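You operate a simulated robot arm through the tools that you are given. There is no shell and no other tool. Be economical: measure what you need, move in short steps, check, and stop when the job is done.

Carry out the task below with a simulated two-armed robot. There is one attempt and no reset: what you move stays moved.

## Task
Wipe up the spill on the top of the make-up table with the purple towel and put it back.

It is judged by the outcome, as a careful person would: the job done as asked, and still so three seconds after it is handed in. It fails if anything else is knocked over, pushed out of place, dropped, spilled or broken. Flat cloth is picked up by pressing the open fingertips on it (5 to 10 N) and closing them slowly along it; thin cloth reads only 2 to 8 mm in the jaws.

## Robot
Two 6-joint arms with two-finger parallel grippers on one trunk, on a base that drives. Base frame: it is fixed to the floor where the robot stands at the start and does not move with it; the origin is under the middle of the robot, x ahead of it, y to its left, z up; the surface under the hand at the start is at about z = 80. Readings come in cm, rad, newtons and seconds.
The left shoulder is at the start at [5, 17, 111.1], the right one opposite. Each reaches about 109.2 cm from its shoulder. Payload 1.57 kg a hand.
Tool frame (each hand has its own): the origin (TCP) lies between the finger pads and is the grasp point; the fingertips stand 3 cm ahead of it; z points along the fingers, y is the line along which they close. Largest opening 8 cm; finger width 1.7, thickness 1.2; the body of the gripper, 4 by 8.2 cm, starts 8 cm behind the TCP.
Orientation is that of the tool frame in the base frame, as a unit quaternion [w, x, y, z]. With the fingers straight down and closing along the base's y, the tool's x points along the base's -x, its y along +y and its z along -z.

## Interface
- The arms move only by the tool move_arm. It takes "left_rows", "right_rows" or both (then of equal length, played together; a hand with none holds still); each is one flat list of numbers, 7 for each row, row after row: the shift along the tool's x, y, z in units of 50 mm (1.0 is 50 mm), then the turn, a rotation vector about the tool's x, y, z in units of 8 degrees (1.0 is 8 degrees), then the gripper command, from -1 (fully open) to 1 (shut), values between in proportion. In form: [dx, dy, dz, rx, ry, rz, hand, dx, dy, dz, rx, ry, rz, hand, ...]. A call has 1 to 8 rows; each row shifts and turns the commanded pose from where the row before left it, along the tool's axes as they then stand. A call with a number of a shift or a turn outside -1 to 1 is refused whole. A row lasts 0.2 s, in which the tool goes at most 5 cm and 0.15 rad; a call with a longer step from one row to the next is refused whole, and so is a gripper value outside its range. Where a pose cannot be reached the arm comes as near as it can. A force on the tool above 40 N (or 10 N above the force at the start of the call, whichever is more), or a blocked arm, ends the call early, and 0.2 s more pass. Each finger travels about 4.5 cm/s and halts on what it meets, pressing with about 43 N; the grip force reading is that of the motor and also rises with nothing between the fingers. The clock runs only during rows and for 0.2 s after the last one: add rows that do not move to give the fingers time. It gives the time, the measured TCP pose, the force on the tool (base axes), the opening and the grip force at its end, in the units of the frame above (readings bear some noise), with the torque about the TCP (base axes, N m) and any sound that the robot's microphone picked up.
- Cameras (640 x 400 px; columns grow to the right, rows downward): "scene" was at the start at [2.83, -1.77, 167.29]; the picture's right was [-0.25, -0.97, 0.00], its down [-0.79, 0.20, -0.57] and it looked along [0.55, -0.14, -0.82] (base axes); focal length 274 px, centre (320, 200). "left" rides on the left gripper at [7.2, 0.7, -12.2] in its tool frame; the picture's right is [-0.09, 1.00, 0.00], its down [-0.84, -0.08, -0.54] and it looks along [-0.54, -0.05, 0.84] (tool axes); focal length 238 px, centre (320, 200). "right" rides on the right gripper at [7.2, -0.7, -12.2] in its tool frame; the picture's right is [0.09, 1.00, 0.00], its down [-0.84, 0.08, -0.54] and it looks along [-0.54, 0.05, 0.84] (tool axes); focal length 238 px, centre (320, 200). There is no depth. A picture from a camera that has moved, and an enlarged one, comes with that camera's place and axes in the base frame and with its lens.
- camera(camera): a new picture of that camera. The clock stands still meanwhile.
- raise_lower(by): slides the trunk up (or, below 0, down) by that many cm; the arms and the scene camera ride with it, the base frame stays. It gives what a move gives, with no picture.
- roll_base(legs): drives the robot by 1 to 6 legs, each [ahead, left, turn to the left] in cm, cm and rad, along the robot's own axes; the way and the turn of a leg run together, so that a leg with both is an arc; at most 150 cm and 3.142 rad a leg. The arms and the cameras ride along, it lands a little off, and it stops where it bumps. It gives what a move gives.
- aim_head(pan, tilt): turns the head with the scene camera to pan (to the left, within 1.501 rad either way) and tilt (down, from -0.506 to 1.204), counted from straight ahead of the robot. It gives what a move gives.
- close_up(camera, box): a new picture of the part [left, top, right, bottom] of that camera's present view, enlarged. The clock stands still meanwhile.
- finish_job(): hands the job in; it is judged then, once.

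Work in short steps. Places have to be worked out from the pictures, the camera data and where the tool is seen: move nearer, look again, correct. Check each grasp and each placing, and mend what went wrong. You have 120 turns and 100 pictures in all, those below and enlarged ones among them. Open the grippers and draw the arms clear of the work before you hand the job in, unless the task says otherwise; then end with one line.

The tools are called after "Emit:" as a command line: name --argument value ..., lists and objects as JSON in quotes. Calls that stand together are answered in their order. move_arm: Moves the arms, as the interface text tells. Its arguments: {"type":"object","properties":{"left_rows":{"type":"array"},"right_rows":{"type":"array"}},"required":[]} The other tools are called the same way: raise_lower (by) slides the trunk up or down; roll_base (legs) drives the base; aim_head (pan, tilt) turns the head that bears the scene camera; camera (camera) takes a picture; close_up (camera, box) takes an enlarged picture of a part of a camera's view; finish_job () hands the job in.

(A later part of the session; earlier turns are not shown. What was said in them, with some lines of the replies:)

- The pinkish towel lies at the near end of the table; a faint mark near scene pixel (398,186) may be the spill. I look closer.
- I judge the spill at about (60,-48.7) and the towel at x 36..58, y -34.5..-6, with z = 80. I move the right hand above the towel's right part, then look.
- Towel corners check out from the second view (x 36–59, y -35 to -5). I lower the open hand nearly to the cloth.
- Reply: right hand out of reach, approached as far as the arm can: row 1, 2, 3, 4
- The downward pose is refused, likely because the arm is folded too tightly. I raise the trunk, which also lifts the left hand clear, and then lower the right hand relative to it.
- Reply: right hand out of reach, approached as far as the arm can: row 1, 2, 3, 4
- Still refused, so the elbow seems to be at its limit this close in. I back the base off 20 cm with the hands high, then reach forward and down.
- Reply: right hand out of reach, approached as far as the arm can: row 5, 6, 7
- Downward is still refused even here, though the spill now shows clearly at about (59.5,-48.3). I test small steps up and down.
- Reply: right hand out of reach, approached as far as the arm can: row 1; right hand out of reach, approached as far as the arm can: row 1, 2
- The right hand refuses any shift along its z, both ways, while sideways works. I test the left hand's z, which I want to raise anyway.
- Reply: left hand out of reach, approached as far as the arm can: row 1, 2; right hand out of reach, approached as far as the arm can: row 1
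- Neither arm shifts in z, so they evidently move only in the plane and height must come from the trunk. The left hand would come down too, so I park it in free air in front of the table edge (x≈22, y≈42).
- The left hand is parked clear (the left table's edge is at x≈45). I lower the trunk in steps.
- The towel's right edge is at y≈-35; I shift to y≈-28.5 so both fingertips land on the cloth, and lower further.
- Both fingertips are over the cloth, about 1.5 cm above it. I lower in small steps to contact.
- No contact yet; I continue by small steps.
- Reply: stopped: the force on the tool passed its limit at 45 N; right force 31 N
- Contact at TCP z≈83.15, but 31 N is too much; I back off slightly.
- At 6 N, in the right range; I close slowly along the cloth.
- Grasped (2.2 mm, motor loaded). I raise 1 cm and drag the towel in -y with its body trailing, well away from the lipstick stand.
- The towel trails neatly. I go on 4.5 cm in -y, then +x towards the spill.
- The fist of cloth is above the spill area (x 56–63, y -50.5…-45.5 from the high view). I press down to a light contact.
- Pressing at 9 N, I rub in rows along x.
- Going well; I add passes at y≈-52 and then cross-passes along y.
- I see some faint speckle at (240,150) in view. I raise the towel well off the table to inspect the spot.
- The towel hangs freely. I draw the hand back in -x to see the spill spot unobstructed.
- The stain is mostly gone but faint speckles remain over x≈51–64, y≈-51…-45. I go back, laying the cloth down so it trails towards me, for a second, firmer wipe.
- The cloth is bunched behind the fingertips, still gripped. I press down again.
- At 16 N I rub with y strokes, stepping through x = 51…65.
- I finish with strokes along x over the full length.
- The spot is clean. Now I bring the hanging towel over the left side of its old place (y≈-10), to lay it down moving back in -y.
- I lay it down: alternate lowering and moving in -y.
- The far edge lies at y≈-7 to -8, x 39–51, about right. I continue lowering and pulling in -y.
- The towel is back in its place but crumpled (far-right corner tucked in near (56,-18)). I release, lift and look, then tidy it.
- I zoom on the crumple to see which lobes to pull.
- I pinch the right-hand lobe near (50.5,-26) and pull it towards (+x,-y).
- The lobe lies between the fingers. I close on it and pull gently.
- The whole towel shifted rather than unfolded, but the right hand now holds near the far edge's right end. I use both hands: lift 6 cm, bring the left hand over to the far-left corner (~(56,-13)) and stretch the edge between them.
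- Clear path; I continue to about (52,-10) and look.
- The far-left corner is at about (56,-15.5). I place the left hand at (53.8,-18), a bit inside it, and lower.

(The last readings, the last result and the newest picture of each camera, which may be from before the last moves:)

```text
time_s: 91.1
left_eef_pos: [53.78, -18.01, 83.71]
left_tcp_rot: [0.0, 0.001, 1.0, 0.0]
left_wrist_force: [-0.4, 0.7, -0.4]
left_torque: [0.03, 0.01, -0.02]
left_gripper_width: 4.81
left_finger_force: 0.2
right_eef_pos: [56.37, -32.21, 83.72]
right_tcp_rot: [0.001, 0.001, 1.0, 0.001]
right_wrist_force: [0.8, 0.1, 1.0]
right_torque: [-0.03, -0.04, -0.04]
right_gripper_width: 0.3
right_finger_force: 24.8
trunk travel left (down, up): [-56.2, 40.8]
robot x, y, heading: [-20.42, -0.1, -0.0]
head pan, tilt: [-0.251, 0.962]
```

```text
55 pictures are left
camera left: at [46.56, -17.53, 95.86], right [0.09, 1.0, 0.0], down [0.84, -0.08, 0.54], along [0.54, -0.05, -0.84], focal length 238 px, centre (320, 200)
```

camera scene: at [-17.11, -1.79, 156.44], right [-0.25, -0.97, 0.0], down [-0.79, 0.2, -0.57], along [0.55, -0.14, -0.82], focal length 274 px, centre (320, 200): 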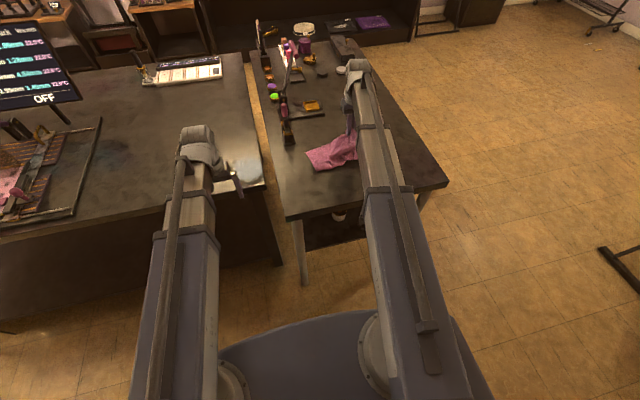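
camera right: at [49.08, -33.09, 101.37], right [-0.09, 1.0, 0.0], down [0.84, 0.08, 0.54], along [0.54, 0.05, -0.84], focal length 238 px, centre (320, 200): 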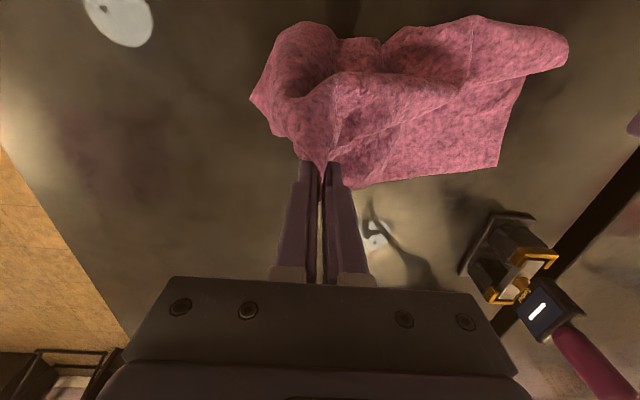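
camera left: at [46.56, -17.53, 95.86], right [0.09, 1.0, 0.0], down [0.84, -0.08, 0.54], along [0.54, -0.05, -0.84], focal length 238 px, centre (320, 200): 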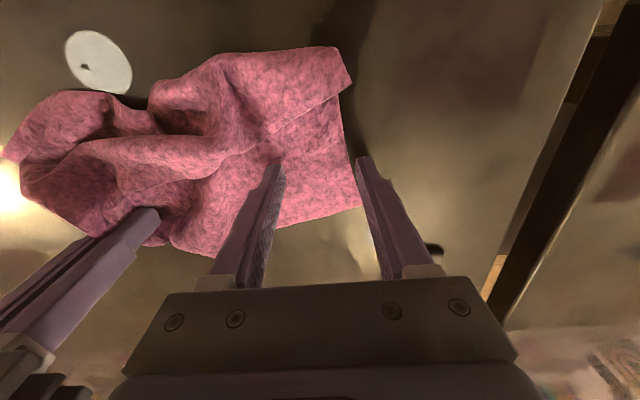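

The outer finger is just off the cloth; I shift 1.3 cm in -y and press down lightly.

Emit:
move_arm --left_rows '[0, -0.28, 0, 0, 0, 0, -0.2, 0, 0, 0, 0, 0, 0, -0.2]'

Emit:
raise_lower --by -0.45

Emit:
raise_lower --by -0.1

```text
time_s: 91.7
left_eef_pos: [53.72, -19.54, 83.65]
left_tcp_rot: [0.0, 0.0, 1.0, 0.001]
left_wrist_force: [0.6, -0.4, -0.2]
left_torque: [0.0, -0.05, -0.01]
left_gripper_width: 4.8
left_finger_force: 0.0
right_eef_pos: [56.38, -32.31, 83.68]
right_tcp_rot: [0.001, 0.001, 1.0, 0.0]
right_wrist_force: [0.1, -0.4, 0.0]
right_torque: [-0.02, 0.03, 0.0]
right_gripper_width: 0.32
right_finger_force: 24.8
trunk travel left (down, up): [-56.2, 40.8]
robot x, y, heading: [-20.42, 0.05, -0.004]
head pan, tilt: [-0.251, 0.962]
```

```text
time_s: 92.3
left_eef_pos: [53.76, -19.4, 83.24]
left_tcp_rot: [0.0, 0.001, 1.0, 0.0]
left_wrist_force: [-0.4, -0.4, -0.8]
left_torque: [0.0, 0.01, 0.03]
left_gripper_width: 4.8
left_finger_force: 0.1
right_eef_pos: [56.38, -32.37, 83.22]
right_tcp_rot: [0.002, 0.001, 1.0, 0.001]
right_wrist_force: [2.9, -0.7, 10.4]
right_torque: [0.01, -0.11, 0.02]
right_gripper_width: 0.31
right_finger_force: 24.1
trunk travel left (down, up): [-55.8, 41.2]
robot x, y, heading: [-19.82, -0.25, -0.003]
head pan, tilt: [-0.251, 0.962]
```

```text
time_s: 92.8
left_eef_pos: [53.82, -19.52, 83.3]
left_tcp_rot: [0.0, 0.001, 1.0, 0.0]
left_wrist_force: [0.6, 0.6, 0.3]
left_torque: [0.03, 0.06, 0.01]
left_gripper_width: 4.79
left_finger_force: 0.2
right_eef_pos: [56.37, -32.38, 83.29]
right_tcp_rot: [0.003, 0.001, 1.0, -0.001]
right_wrist_force: [6.1, -1.0, 18.9]
right_torque: [0.0, -0.19, 0.0]
right_gripper_width: 0.32
right_finger_force: 24.5
trunk travel left (down, up): [-55.7, 41.3]
robot x, y, heading: [-19.97, -0.27, -0.003]
head pan, tilt: [-0.251, 0.962]
```

The right hand carries the load while the left isn't quite touching; one more 1 mm step.

Emit:
raise_lower --by -0.1

```text
time_s: 93.3
left_eef_pos: [53.68, -19.46, 83.18]
left_tcp_rot: [0.001, 0.0, 1.0, 0.0]
left_wrist_force: [-0.1, 0.4, 0.7]
left_torque: [0.01, 0.0, -0.01]
left_gripper_width: 4.78
left_finger_force: 0.0
right_eef_pos: [56.37, -32.23, 83.35]
right_tcp_rot: [0.003, 0.001, 1.0, -0.001]
right_wrist_force: [11.7, -1.3, 32.5]
right_torque: [-0.08, -0.36, 0.01]
right_gripper_width: 0.29
right_finger_force: 24.1
trunk travel left (down, up): [-55.6, 41.4]
robot x, y, heading: [-20.11, -0.08, 0.002]
head pan, tilt: [-0.251, 0.962]
```

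I try closing the left fingers here, slowly.

Emit:
move_arm --left_rows '[0, 0, 0, 0, 0, 0, 0, 0, 0, 0, 0, 0, 0, 0.25, 0, 0, 0, 0, 0, 0, 0.5, 0, 0, 0, 0, 0, 0, 0.75, 0, 0, 0, 0, 0, 0, 1, 0, 0, 0, 0, 0, 0, 1, 0, 0, 0, 0, 0, 0, 1]'

Emit:
raise_lower --by 1.0

Emit:
camera --camera "left"

```text
time_s: 94.9
left_eef_pos: [53.58, -19.4, 83.23]
left_tcp_rot: [0.001, 0.0, 1.0, 0.001]
left_wrist_force: [1.0, -0.3, 5.4]
left_torque: [-0.02, 0.02, 0.01]
left_gripper_width: 0.26
left_finger_force: 24.1
right_eef_pos: [56.25, -32.2, 83.12]
right_tcp_rot: [0.002, 0.001, 1.0, -0.001]
right_wrist_force: [8.3, -2.5, 29.7]
right_torque: [-0.06, -0.31, 0.01]
right_gripper_width: 0.32
right_finger_force: 23.7
trunk travel left (down, up): [-55.6, 41.4]
robot x, y, heading: [-20.17, -0.1, -0.0]
head pan, tilt: [-0.251, 0.962]
```

```text
time_s: 95.5
left_eef_pos: [53.68, -19.45, 84.01]
left_tcp_rot: [0.0, 0.0, 1.0, 0.0]
left_wrist_force: [0.2, 0.6, -0.5]
left_torque: [0.0, 0.02, 0.01]
left_gripper_width: 0.22
left_finger_force: 23.7
right_eef_pos: [56.37, -32.34, 84.01]
right_tcp_rot: [0.001, 0.001, 1.0, 0.0]
right_wrist_force: [0.5, 0.0, 0.1]
right_torque: [-0.01, 0.02, 0.01]
right_gripper_width: 0.3
right_finger_force: 24.2
trunk travel left (down, up): [-56.6, 40.4]
robot x, y, heading: [-20.22, -0.23, 0.001]
head pan, tilt: [-0.251, 0.962]
```

```text
54 pictures are left
camera left: at [46.57, -18.96, 96.15], right [0.09, 1.0, 0.0], down [0.84, -0.08, 0.54], along [0.54, -0.05, -0.84], focal length 238 px, centre (320, 200)
```

left: 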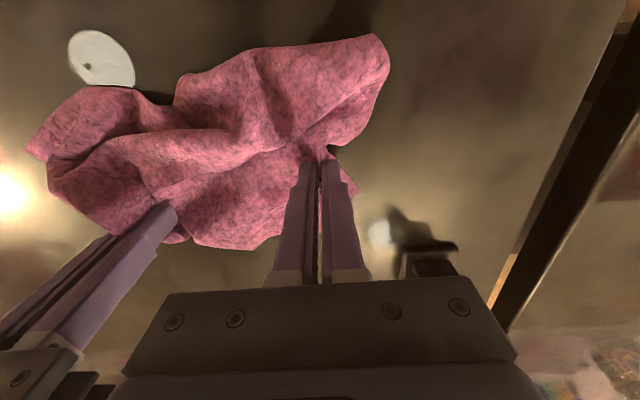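

Both hands hold. I raise 20 cm so the towel hangs, then spread the hands apart.

Emit:
raise_lower --by 20

Emit:
move_arm --left_rows '[-0.2, 0.3, 0, 0, 0, 0, 1, -0.2, 0.3, 0, 0, 0, 0, 1, 0, 0.3, 0, 0, 0, 0, 1, 0, 0.2, 0, 0, 0, 0, 1, 0, 0, 0, 0, 0, 0, 1]'

Emit:
camera --camera "left"

Emit:
camera --camera "right"

Emit:
camera --camera "scene"

```text
time_s: 97.6
left_eef_pos: [53.81, -19.43, 104.11]
left_tcp_rot: [0.0, -0.001, 1.0, 0.0]
left_wrist_force: [-0.5, 0.3, -0.6]
left_torque: [-0.01, 0.02, 0.02]
left_gripper_width: 0.22
left_finger_force: 24.2
right_eef_pos: [56.45, -32.47, 104.09]
right_tcp_rot: [0.001, 0.001, 1.0, 0.0]
right_wrist_force: [0.5, -0.4, -0.4]
right_torque: [-0.03, 0.0, 0.01]
right_gripper_width: 0.3
right_finger_force: 24.6
trunk travel left (down, up): [-76.6, 20.4]
robot x, y, heading: [-19.89, 0.03, 0.0]
head pan, tilt: [-0.251, 0.962]
```

```text
time_s: 99.0
left_eef_pos: [55.75, -15.01, 104.0]
left_tcp_rot: [-0.001, 0.004, 1.0, -0.009]
left_wrist_force: [1.5, -15.3, 0.4]
left_torque: [-0.48, -0.02, 0.04]
left_gripper_width: 0.2
left_finger_force: 23.1
right_eef_pos: [56.37, -31.36, 104.1]
right_tcp_rot: [0.001, -0.003, 1.0, 0.009]
right_wrist_force: [-0.9, 16.4, -0.5]
right_torque: [0.51, 0.06, 0.01]
right_gripper_width: 0.3
right_finger_force: 24.4
trunk travel left (down, up): [-76.6, 20.4]
robot x, y, heading: [-20.01, 0.15, 0.0]
head pan, tilt: [-0.251, 0.962]
stopped in row 5 (left hand): the force on the tool passed its limit at 40 N (the readings are from after the stop); the commanded pose is now the measured one
```

```text
53 pictures are left
camera left: at [48.47, -14.15, 116.2], right [0.1, 0.99, -0.02], down [0.84, -0.07, 0.54], along [0.54, -0.07, -0.84], focal length 238 px, centre (320, 200)
```

left: 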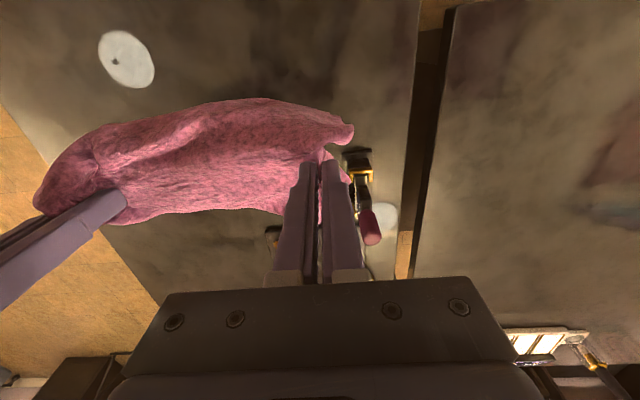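

```text
52 pictures are left
camera right: at [49.12, -32.4, 116.1], right [-0.1, 0.99, 0.02], down [0.83, 0.07, 0.55], along [0.54, 0.07, -0.84], focal length 238 px, centre (320, 200)
```

right: 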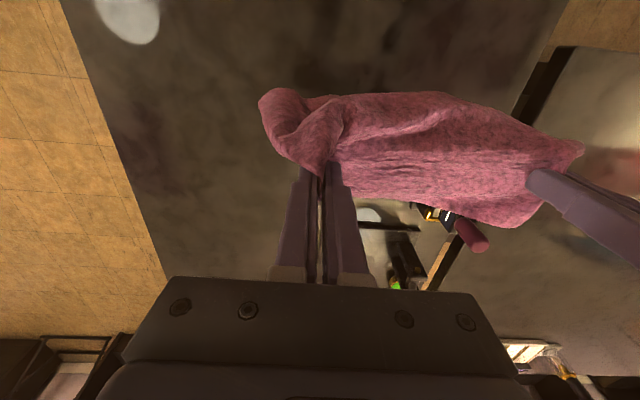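

```text
51 pictures are left
camera scene: at [-17.13, -1.77, 171.2], right [-0.25, -0.97, 0.0], down [-0.79, 0.2, -0.57], along [0.55, -0.14, -0.82], focal length 274 px, centre (320, 200)
```

scene: 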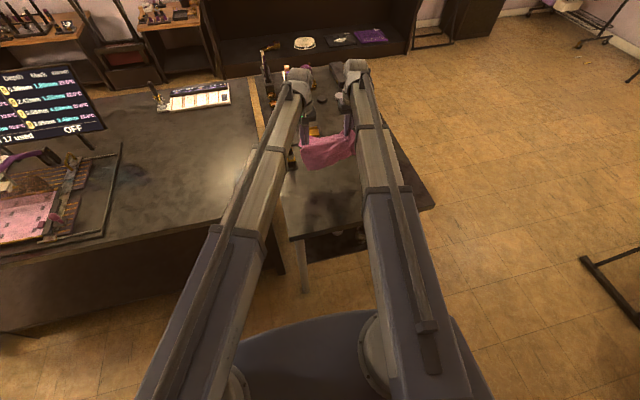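

The towel is taut between the hands like a curtain. I relax slightly, and carry it back to x≈38.5 and 2.5 cm to +y, ready to lay it forward in +x.

Emit:
move_arm --left_rows '[0, -0.1, 0, 0, 0, 0, 1, 0.6, 0.1, 0, 0, 0, 0, 1, 0.6, 0.1, 0, 0, 0, 0, 1, 0.6, 0.1, 0, 0, 0, 0, 1, 0.6, 0.1, 0, 0, 0, 0, 1, 0.6, 0.1, 0, 0, 0, 0, 1, 0.5, 0, 0, 0, 0, 0, 1, 0, 0, 0, 0, 0, 0, 1]' --right_rows '[0, 0, 0, 0, 0, 0, 1, 0.6, 0.1, 0, 0, 0, 0, 1, 0.6, 0.1, 0, 0, 0, 0, 1, 0.6, 0.1, 0, 0, 0, 0, 1, 0.6, 0.1, 0, 0, 0, 0, 1, 0.6, 0.1, 0, 0, 0, 0, 1, 0.5, 0, 0, 0, 0, 0, 1, 0, 0, 0, 0, 0, 0, 1]'

Emit:
camera --camera "left"

Emit:
camera --camera "scene"

```text
time_s: 100.8
left_eef_pos: [38.25, -12.37, 103.98]
left_tcp_rot: [-0.003, 0.003, 1.0, -0.01]
left_wrist_force: [1.4, -27.3, -0.9]
left_torque: [-0.8, -0.08, 0.11]
left_gripper_width: 0.25
left_finger_force: 23.8
right_eef_pos: [39.11, -29.15, 103.96]
right_tcp_rot: [0.002, -0.002, 1.0, 0.011]
right_wrist_force: [-1.7, 27.3, -0.5]
right_torque: [0.8, 0.08, -0.04]
right_gripper_width: 0.31
right_finger_force: 24.6
trunk travel left (down, up): [-76.6, 20.4]
robot x, y, heading: [-20.11, 0.24, 0.0]
head pan, tilt: [-0.251, 0.962]
```

```text
50 pictures are left
camera left: at [31.02, -11.64, 116.2], right [0.1, 1.0, -0.02], down [0.84, -0.07, 0.54], along [0.54, -0.07, -0.84], focal length 238 px, centre (320, 200)
```

left: 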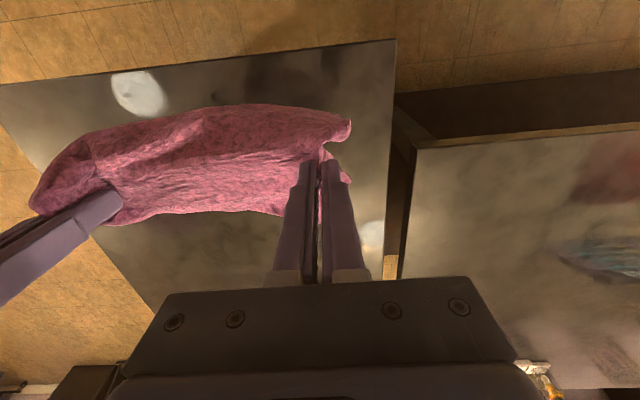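

```text
49 pictures are left
camera scene: at [-17.08, -1.76, 171.19], right [-0.25, -0.97, 0.0], down [-0.79, 0.2, -0.57], along [0.55, -0.14, -0.82], focal length 274 px, centre (320, 200)
```

scene: 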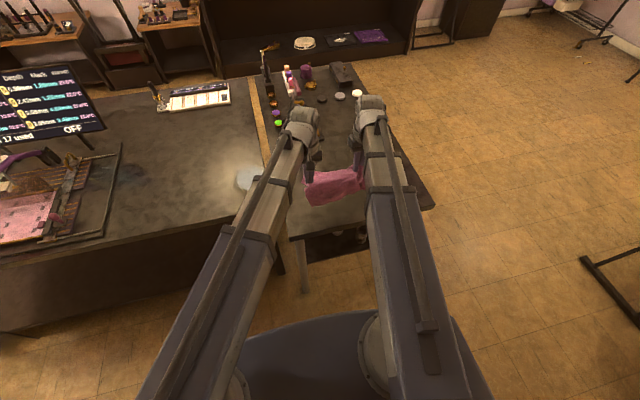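

Tension is 27 N; I relax the right hand 0.8 cm inward and begin laying: lower, then step forward.

Emit:
move_arm --right_rows '[0, 0.16, 0, 0, 0, 0, 1, 0, 0, 0, 0, 0, 0, 1]'

Emit:
raise_lower --by -6

Emit:
camera --camera "left"

Emit:
camera --camera "scene"

```text
time_s: 101.3
left_eef_pos: [38.22, -12.35, 104.11]
left_tcp_rot: [-0.001, 0.003, 1.0, -0.006]
left_wrist_force: [0.3, -12.9, -0.2]
left_torque: [-0.42, -0.02, 0.01]
left_gripper_width: 0.22
left_finger_force: 23.9
right_eef_pos: [38.98, -28.56, 104.03]
right_tcp_rot: [0.003, 0.0, 1.0, 0.007]
right_wrist_force: [-0.7, 13.6, 0.5]
right_torque: [0.39, 0.03, -0.03]
right_gripper_width: 0.3
right_finger_force: 24.1
trunk travel left (down, up): [-76.6, 20.4]
robot x, y, heading: [-19.87, 0.32, -0.0]
head pan, tilt: [-0.251, 0.962]
```

```text
time_s: 102.3
left_eef_pos: [38.21, -12.36, 98.02]
left_tcp_rot: [0.0, 0.003, 1.0, -0.007]
left_wrist_force: [0.3, -11.6, 1.0]
left_torque: [-0.38, 0.0, 0.04]
left_gripper_width: 0.2
left_finger_force: 23.5
right_eef_pos: [38.99, -28.47, 97.99]
right_tcp_rot: [0.002, -0.001, 1.0, 0.007]
right_wrist_force: [-0.4, 11.8, 0.1]
right_torque: [0.32, 0.0, 0.02]
right_gripper_width: 0.29
right_finger_force: 23.9
trunk travel left (down, up): [-70.6, 26.4]
robot x, y, heading: [-19.82, -0.21, 0.003]
head pan, tilt: [-0.251, 0.962]
```

```text
48 pictures are left
camera left: at [30.99, -11.56, 110.22], right [0.1, 1.0, -0.01], down [0.84, -0.08, 0.54], along [0.54, -0.06, -0.84], focal length 238 px, centre (320, 200)
```

left: 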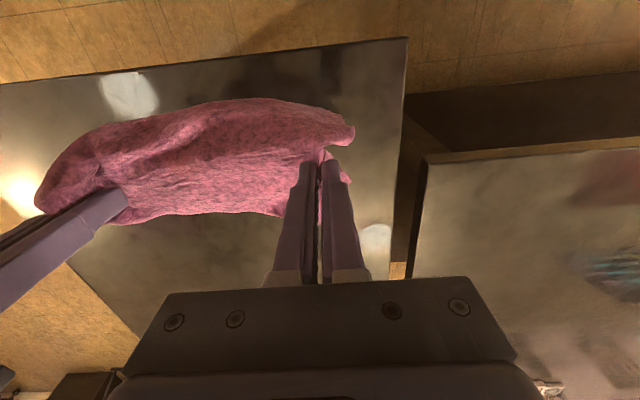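

```text
47 pictures are left
camera scene: at [-17.15, -1.76, 165.2], right [-0.25, -0.97, 0.0], down [-0.79, 0.2, -0.57], along [0.55, -0.14, -0.82], focal length 274 px, centre (320, 200)
```

scene: 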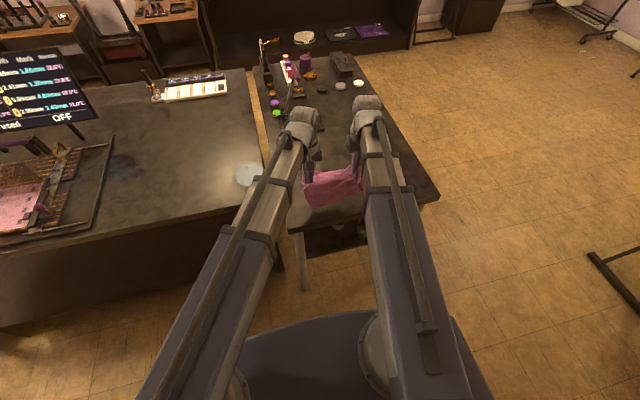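

The bottom isn't on the table yet. I lower more and start moving forward.

Emit:
raise_lower --by -4

Emit:
move_arm --left_rows '[-0.4, 0, 0, 0, 0, 0, 1, -0.4, 0, 0, 0, 0, 0, 1]' --right_rows '[-0.4, 0, 0, 0, 0, 0, 1, -0.4, 0, 0, 0, 0, 0, 1]'

Emit:
raise_lower --by -3

Emit:
camera --camera "left"

```text
time_s: 103.2
left_eef_pos: [38.12, -12.26, 94.01]
left_tcp_rot: [-0.001, 0.003, 1.0, -0.006]
left_wrist_force: [0.2, -11.5, -0.3]
left_torque: [-0.36, -0.03, 0.04]
left_gripper_width: 0.25
left_finger_force: 24.0
right_eef_pos: [38.89, -28.36, 94.11]
right_tcp_rot: [0.001, -0.002, 1.0, 0.007]
right_wrist_force: [0.0, 12.2, 0.0]
right_torque: [0.36, 0.03, -0.02]
right_gripper_width: 0.31
right_finger_force: 24.1
trunk travel left (down, up): [-66.6, 30.4]
robot x, y, heading: [-19.97, -0.01, 0.004]
head pan, tilt: [-0.251, 0.962]
```

```text
time_s: 103.8
left_eef_pos: [42.22, -12.25, 94.04]
left_tcp_rot: [-0.001, 0.002, 1.0, -0.006]
left_wrist_force: [-0.6, -12.2, -0.5]
left_torque: [-0.38, -0.04, 0.04]
left_gripper_width: 0.22
left_finger_force: 23.7
right_eef_pos: [43.13, -28.38, 93.87]
right_tcp_rot: [0.002, -0.002, 1.0, 0.007]
right_wrist_force: [-1.2, 11.5, 0.5]
right_torque: [0.36, 0.02, -0.02]
right_gripper_width: 0.31
right_finger_force: 23.6
trunk travel left (down, up): [-66.6, 30.4]
robot x, y, heading: [-19.72, -0.26, -0.002]
head pan, tilt: [-0.251, 0.962]
```

```text
time_s: 104.5
left_eef_pos: [42.16, -12.3, 91.13]
left_tcp_rot: [-0.001, 0.003, 1.0, -0.006]
left_wrist_force: [0.3, -12.4, -0.2]
left_torque: [-0.39, -0.02, 0.01]
left_gripper_width: 0.22
left_finger_force: 23.8
right_eef_pos: [42.94, -28.37, 91.01]
right_tcp_rot: [0.001, -0.002, 1.0, 0.007]
right_wrist_force: [0.2, 11.5, 0.2]
right_torque: [0.37, 0.02, -0.02]
right_gripper_width: 0.28
right_finger_force: 24.1
trunk travel left (down, up): [-63.6, 33.4]
robot x, y, heading: [-20.08, -0.03, 0.004]
head pan, tilt: [-0.251, 0.962]
```

```text
46 pictures are left
camera left: at [34.96, -11.5, 103.21], right [0.1, 1.0, -0.01], down [0.84, -0.08, 0.54], along [0.54, -0.06, -0.84], focal length 238 px, centre (320, 200)
```

left: 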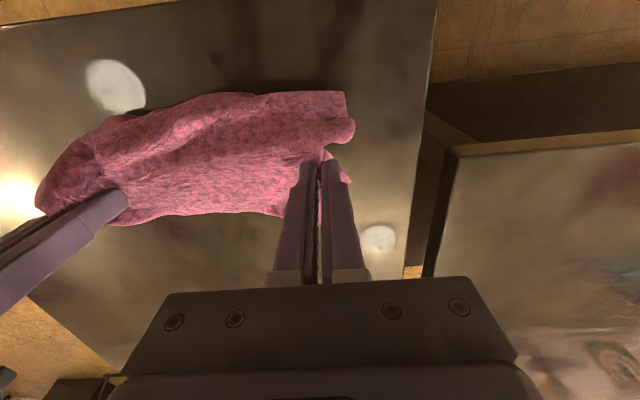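

The near edge begins to rest at x≈39. I continue forward and down.

Emit:
move_arm --left_rows '[-0.4, 0, 0, 0, 0, 0, 1, -0.4, 0, 0, 0, 0, 0, 1]' --right_rows '[-0.4, 0, 0, 0, 0, 0, 1, -0.4, 0, 0, 0, 0, 0, 1]'

Emit:
raise_lower --by -4

Emit:
move_arm --left_rows '[-0.4, 0, 0, 0, 0, 0, 1, -0.4, 0, 0, 0, 0, 0, 1]' --right_rows '[-0.4, 0, 0, 0, 0, 0, 1, -0.4, 0, 0, 0, 0, 0, 1]'

Emit:
raise_lower --by -3

Emit:
camera --camera "left"

Emit:
camera --camera "right"

```text
time_s: 105.1
left_eef_pos: [46.29, -12.25, 90.98]
left_tcp_rot: [0.0, 0.003, 1.0, -0.007]
left_wrist_force: [0.1, -10.2, 0.6]
left_torque: [-0.32, -0.02, 0.06]
left_gripper_width: 0.22
left_finger_force: 23.7
right_eef_pos: [47.11, -28.44, 90.96]
right_tcp_rot: [0.002, -0.002, 1.0, 0.007]
right_wrist_force: [-0.4, 9.5, -0.2]
right_torque: [0.26, 0.0, -0.01]
right_gripper_width: 0.31
right_finger_force: 24.3
trunk travel left (down, up): [-63.6, 33.4]
robot x, y, heading: [-19.79, -0.0, -0.001]
head pan, tilt: [-0.251, 0.962]
```

```text
time_s: 106.0
left_eef_pos: [46.26, -12.34, 87.03]
left_tcp_rot: [-0.001, 0.003, 1.0, -0.007]
left_wrist_force: [0.6, -9.6, 0.3]
left_torque: [-0.28, -0.02, 0.05]
left_gripper_width: 0.22
left_finger_force: 23.4
right_eef_pos: [46.99, -28.41, 87.12]
right_tcp_rot: [0.001, -0.001, 1.0, 0.007]
right_wrist_force: [-0.4, 8.4, 0.3]
right_torque: [0.27, 0.01, -0.01]
right_gripper_width: 0.32
right_finger_force: 24.5
trunk travel left (down, up): [-59.6, 37.4]
robot x, y, heading: [-20.3, -0.18, 0.0]
head pan, tilt: [-0.251, 0.962]
```

```text
time_s: 106.6
left_eef_pos: [50.22, -12.49, 87.02]
left_tcp_rot: [0.0, 0.003, 1.0, -0.006]
left_wrist_force: [0.2, -4.9, -0.2]
left_torque: [-0.16, 0.0, 0.02]
left_gripper_width: 0.24
left_finger_force: 23.9
right_eef_pos: [51.1, -28.26, 86.94]
right_tcp_rot: [0.001, -0.001, 1.0, 0.006]
right_wrist_force: [-0.8, 6.1, -0.1]
right_torque: [0.14, 0.0, 0.03]
right_gripper_width: 0.28
right_finger_force: 24.0
trunk travel left (down, up): [-59.6, 37.4]
robot x, y, heading: [-20.07, -0.16, -0.003]
head pan, tilt: [-0.251, 0.962]
```

```text
time_s: 107.3
left_eef_pos: [50.16, -12.35, 84.06]
left_tcp_rot: [-0.001, 0.002, 1.0, -0.006]
left_wrist_force: [0.3, -5.5, 0.0]
left_torque: [-0.15, -0.01, 0.02]
left_gripper_width: 0.24
left_finger_force: 23.8
right_eef_pos: [50.98, -28.29, 84.0]
right_tcp_rot: [0.002, -0.002, 1.0, 0.006]
right_wrist_force: [-0.8, 5.5, 0.1]
right_torque: [0.18, 0.01, 0.03]
right_gripper_width: 0.3
right_finger_force: 24.0
trunk travel left (down, up): [-56.6, 40.4]
robot x, y, heading: [-20.04, 0.1, -0.003]
head pan, tilt: [-0.251, 0.962]
```

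```text
45 pictures are left
camera left: at [42.94, -11.68, 96.22], right [0.1, 1.0, -0.01], down [0.84, -0.08, 0.54], along [0.54, -0.06, -0.84], focal length 238 px, centre (320, 200)
```

left: 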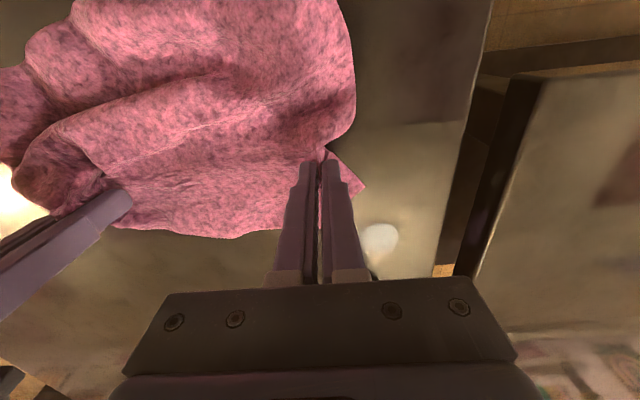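

```text
44 pictures are left
camera right: at [43.66, -29.21, 96.11], right [-0.1, 1.0, 0.01], down [0.83, 0.07, 0.55], along [0.54, 0.06, -0.84], focal length 238 px, centre (320, 200)
```

right: 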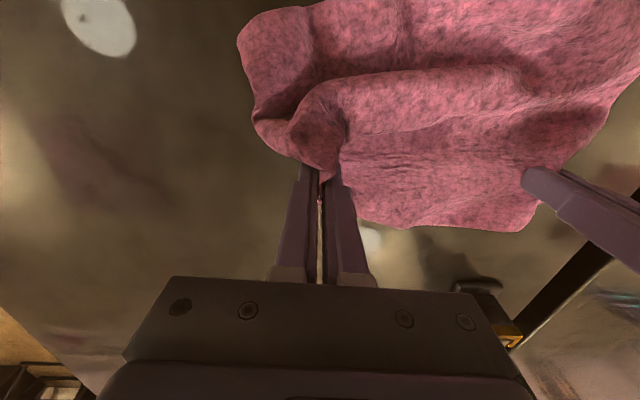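

Much flatter. I pull 4 cm further in +x to stretch the folds, then look.

Emit:
move_arm --left_rows '[-0.25, 0, 0, 0, 0, 0, 1, -0.25, 0, 0, 0, 0, 0, 1, -0.25, 0, 0, 0, 0, 0, 1, 0, 0, 0, 0, 0, 0, 1]' --right_rows '[-0.25, -0.05, 0, 0, 0, 0, 1, -0.25, -0.05, 0, 0, 0, 0, 1, -0.25, 0, 0, 0, 0, 0, 1, 0, 0, 0, 0, 0, 0, 1]'

Emit:
camera --camera "right"

Emit:
close_up --camera "scene" --box '[220, 60, 440, 260]'

```text
time_s: 108.3
left_eef_pos: [53.81, -12.48, 83.97]
left_tcp_rot: [-0.001, 0.002, 1.0, -0.006]
left_wrist_force: [0.6, -12.7, 0.1]
left_torque: [-0.4, -0.03, 0.05]
left_gripper_width: 0.22
left_finger_force: 23.5
right_eef_pos: [54.62, -28.65, 84.08]
right_tcp_rot: [0.001, -0.003, 1.0, 0.007]
right_wrist_force: [-1.2, 13.8, -0.4]
right_torque: [0.38, 0.04, -0.03]
right_gripper_width: 0.28
right_finger_force: 24.1
trunk travel left (down, up): [-56.6, 40.4]
robot x, y, heading: [-19.86, 0.07, 0.001]
head pan, tilt: [-0.251, 0.962]
```

```text
43 pictures are left
camera right: at [47.31, -29.66, 96.1], right [-0.1, 1.0, 0.01], down [0.83, 0.07, 0.55], along [0.54, 0.06, -0.84], focal length 238 px, centre (320, 200)
```

right: 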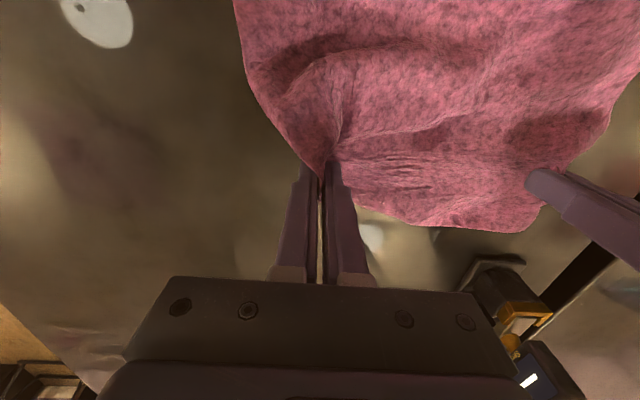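

```text
2.00 times, centred on (330, 160) of scene
camera zoom: at [-17.14, -1.76, 151.2], right [-0.25, -0.97, 0.0], down [-0.79, 0.2, -0.57], along [0.55, -0.14, -0.82], focal length 549 px, centre (300, 280)
```

zoom: 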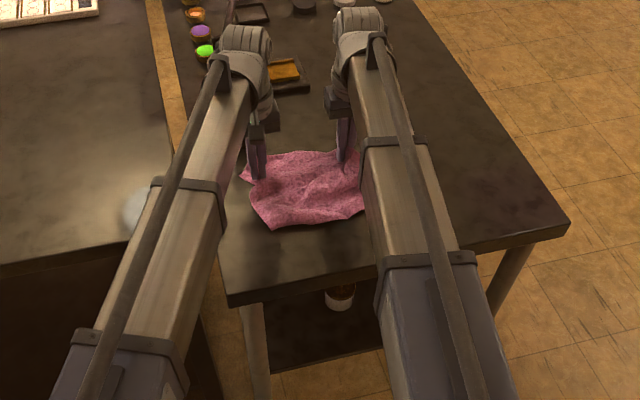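

The towel is nicely spread, about x 42–59 (3 cm too far in +x). I release both hands after easing the tension, and lift off.

Emit:
move_arm --left_rows '[0, 0, 0, 0, 0, 0, 1, 0, 0, 0, 0, 0, 0, 0.7, 0, 0, 0, 0, 0, 0, 0.5, 0, 0, 0, 0, 0, 0, 0.4, 0, 0, 0, 0, 0, 0, 0.4]' --right_rows '[0, 0.12, 0, 0, 0, 0, 1, 0, 0, 0, 0, 0, 0, 0.7, 0, 0, 0, 0, 0, 0, 0.5, 0, 0, 0, 0, 0, 0, 0.4, 0, 0, 0, 0, 0, 0, 0.4]'

Emit:
raise_lower --by 10

Emit:
camera --camera "left"

Emit:
camera --camera "right"

```text
time_s: 109.5
left_eef_pos: [53.8, -12.36, 84.07]
left_tcp_rot: [-0.001, 0.003, 1.0, -0.006]
left_wrist_force: [-0.2, -0.3, 0.9]
left_torque: [0.0, 0.0, -0.01]
left_gripper_width: 2.4
left_finger_force: 0.1
right_eef_pos: [54.66, -28.12, 84.0]
right_tcp_rot: [0.002, -0.001, 1.0, 0.007]
right_wrist_force: [0.1, 0.1, 0.3]
right_torque: [-0.01, 0.01, -0.02]
right_gripper_width: 2.41
right_finger_force: 0.0
trunk travel left (down, up): [-56.6, 40.4]
robot x, y, heading: [-19.78, -0.09, -0.0]
head pan, tilt: [-0.251, 0.962]
```

```text
time_s: 110.8
left_eef_pos: [53.9, -12.38, 93.96]
left_tcp_rot: [-0.002, 0.002, 1.0, -0.006]
left_wrist_force: [0.5, -0.8, 0.5]
left_torque: [0.03, 0.01, -0.03]
left_gripper_width: 2.39
left_finger_force: 0.1
right_eef_pos: [54.66, -28.09, 94.0]
right_tcp_rot: [0.001, -0.002, 1.0, 0.006]
right_wrist_force: [0.3, -0.1, 0.3]
right_torque: [0.03, 0.0, 0.01]
right_gripper_width: 2.41
right_finger_force: 0.1
trunk travel left (down, up): [-66.6, 30.4]
robot x, y, heading: [-19.7, 0.08, -0.003]
head pan, tilt: [-0.251, 0.962]
```

```text
41 pictures are left
camera left: at [46.7, -11.69, 106.19], right [0.1, 1.0, -0.01], down [0.84, -0.08, 0.54], along [0.54, -0.06, -0.84], focal length 238 px, centre (320, 200)
```

left: 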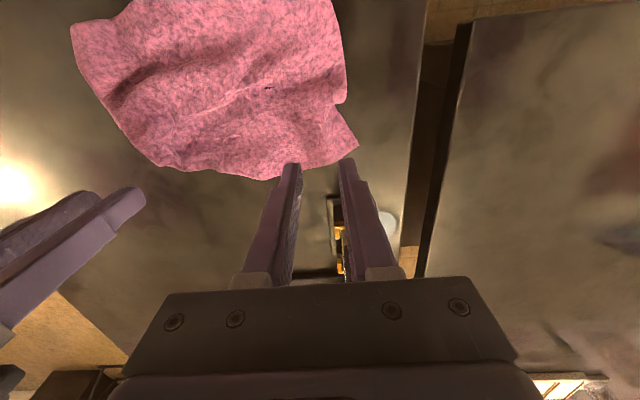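

```text
40 pictures are left
camera right: at [47.32, -29.12, 106.08], right [-0.1, 1.0, 0.01], down [0.83, 0.07, 0.55], along [0.54, 0.06, -0.84], focal length 238 px, centre (320, 200)
```

right: 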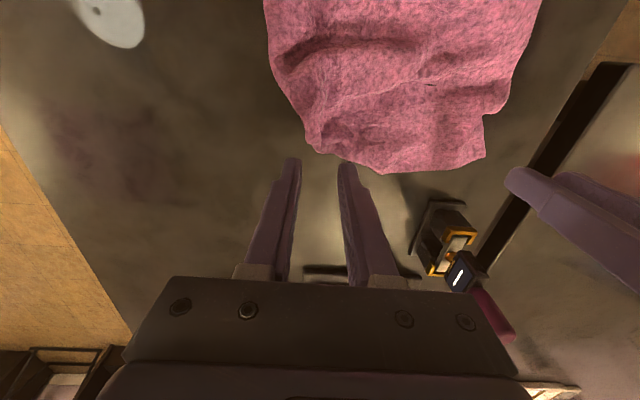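

The towel now lies spread at about x 40–59, y -34…-9, within 3 cm of its original place. I raise the arms, draw them clear and check everything.

Emit:
raise_lower --by 22

Emit:
move_arm --left_rows '[0.5, 0.65, 0, 0, 0, 0, -1, 0.5, 0.65, 0, 0, 0, 0, -1, 0.5, 0.65, 0, 0, 0, 0, -1, 0.5, 0.65, 0, 0, 0, 0, -1, 0.5, 0.65, 0, 0, 0, 0, -1, 0.5, 0.65, 0, 0, 0, 0, -1, 0.5, 0.65, 0, 0, 0, 0, -1, 0.5, 0.65, 0, 0, 0, 0, -1]' --right_rows '[0.5, -0.65, 0, 0, 0, 0, -1, 0.5, -0.65, 0, 0, 0, 0, -1, 0.5, -0.65, 0, 0, 0, 0, -1, 0.5, -0.65, 0, 0, 0, 0, -1, 0.5, -0.65, 0, 0, 0, 0, -1, 0.5, -0.65, 0, 0, 0, 0, -1, 0.5, -0.65, 0, 0, 0, 0, -1, 0.5, -0.65, 0, 0, 0, 0, -1]'

Emit:
camera --camera "scene"

Emit:
close_up --camera "scene" --box '[230, 60, 450, 260]'

Emit:
camera --camera "right"

```text
time_s: 113.2
left_eef_pos: [53.82, -12.37, 115.94]
left_tcp_rot: [-0.001, 0.003, 1.0, -0.006]
left_wrist_force: [0.1, -0.5, 0.2]
left_torque: [0.02, -0.03, -0.03]
left_gripper_width: 2.38
left_finger_force: 0.1
right_eef_pos: [54.78, -28.21, 116.05]
right_tcp_rot: [0.002, -0.002, 1.0, 0.007]
right_wrist_force: [-0.7, -0.7, 0.4]
right_torque: [0.02, -0.01, -0.01]
right_gripper_width: 2.41
right_finger_force: 0.1
trunk travel left (down, up): [-88.6, 8.4]
robot x, y, heading: [-19.37, -0.24, -0.003]
head pan, tilt: [-0.251, 0.962]
```

```text
time_s: 115.0
left_eef_pos: [33.84, 13.81, 116.23]
left_tcp_rot: [-0.001, 0.003, 1.0, -0.006]
left_wrist_force: [1.0, -0.1, -0.1]
left_torque: [-0.02, -0.02, 0.01]
left_gripper_width: 8.0
left_finger_force: 0.0
right_eef_pos: [34.78, -54.44, 116.07]
right_tcp_rot: [0.002, -0.002, 1.0, 0.007]
right_wrist_force: [-0.5, -0.5, 0.1]
right_torque: [0.05, -0.05, 0.0]
right_gripper_width: 7.98
right_finger_force: 0.1
right hand out of reach, approached as far as the arm can: row 3
trunk travel left (down, up): [-88.6, 8.4]
robot x, y, heading: [-19.97, 0.22, 0.003]
head pan, tilt: [-0.251, 0.962]
```

```text
39 pictures are left
camera scene: at [-17.28, -1.76, 183.2], right [-0.25, -0.97, 0.0], down [-0.79, 0.2, -0.57], along [0.56, -0.14, -0.82], focal length 274 px, centre (320, 200)
```

scene: 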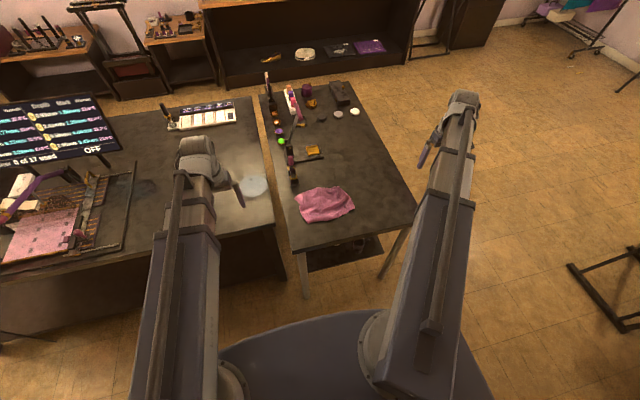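

```text
2.00 times, centred on (340, 160) of scene
camera zoom: at [-17.28, -1.76, 183.2], right [-0.25, -0.97, 0.0], down [-0.79, 0.2, -0.57], along [0.56, -0.14, -0.82], focal length 549 px, centre (280, 280)
```

zoom: 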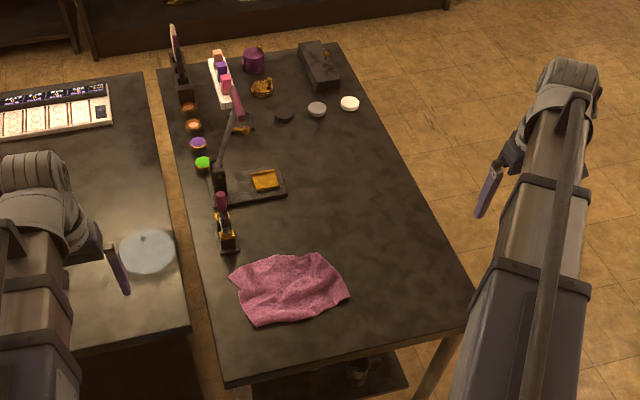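

```text
37 pictures are left
camera right: at [27.3, -55.24, 128.14], right [-0.1, 1.0, 0.01], down [0.83, 0.07, 0.55], along [0.54, 0.06, -0.84], focal length 238 px, centre (320, 200)
```

right: 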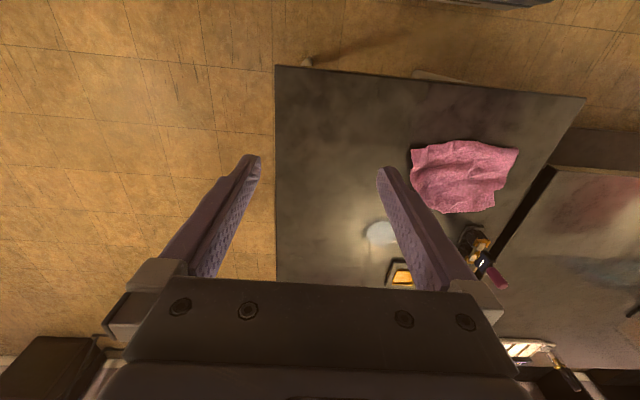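

All objects stand as before and the towel lies in place. A last close-up of the spill spot.

Emit:
close_up --camera "scene" --box '[340, 130, 420, 230]'

```text
4.00 times, centred on (380, 180) of scene
camera zoom: at [-17.28, -1.76, 183.2], right [-0.25, -0.97, 0.0], down [-0.79, 0.2, -0.57], along [0.56, -0.14, -0.82], focal length 1098 px, centre (80, 280)
```

zoom: 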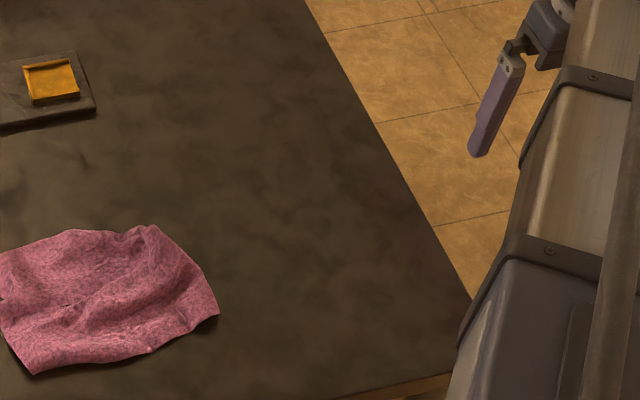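

The table is clean, the towel is back, and the open hands are clear; I hand in.

Emit:
finish_job

```text
The job is handed in.
```

I wiped the spill off the make-up table with the purple towel and laid it back spread out, a little wrinkled and within about 3 cm of where it was; nothing else looked moved.
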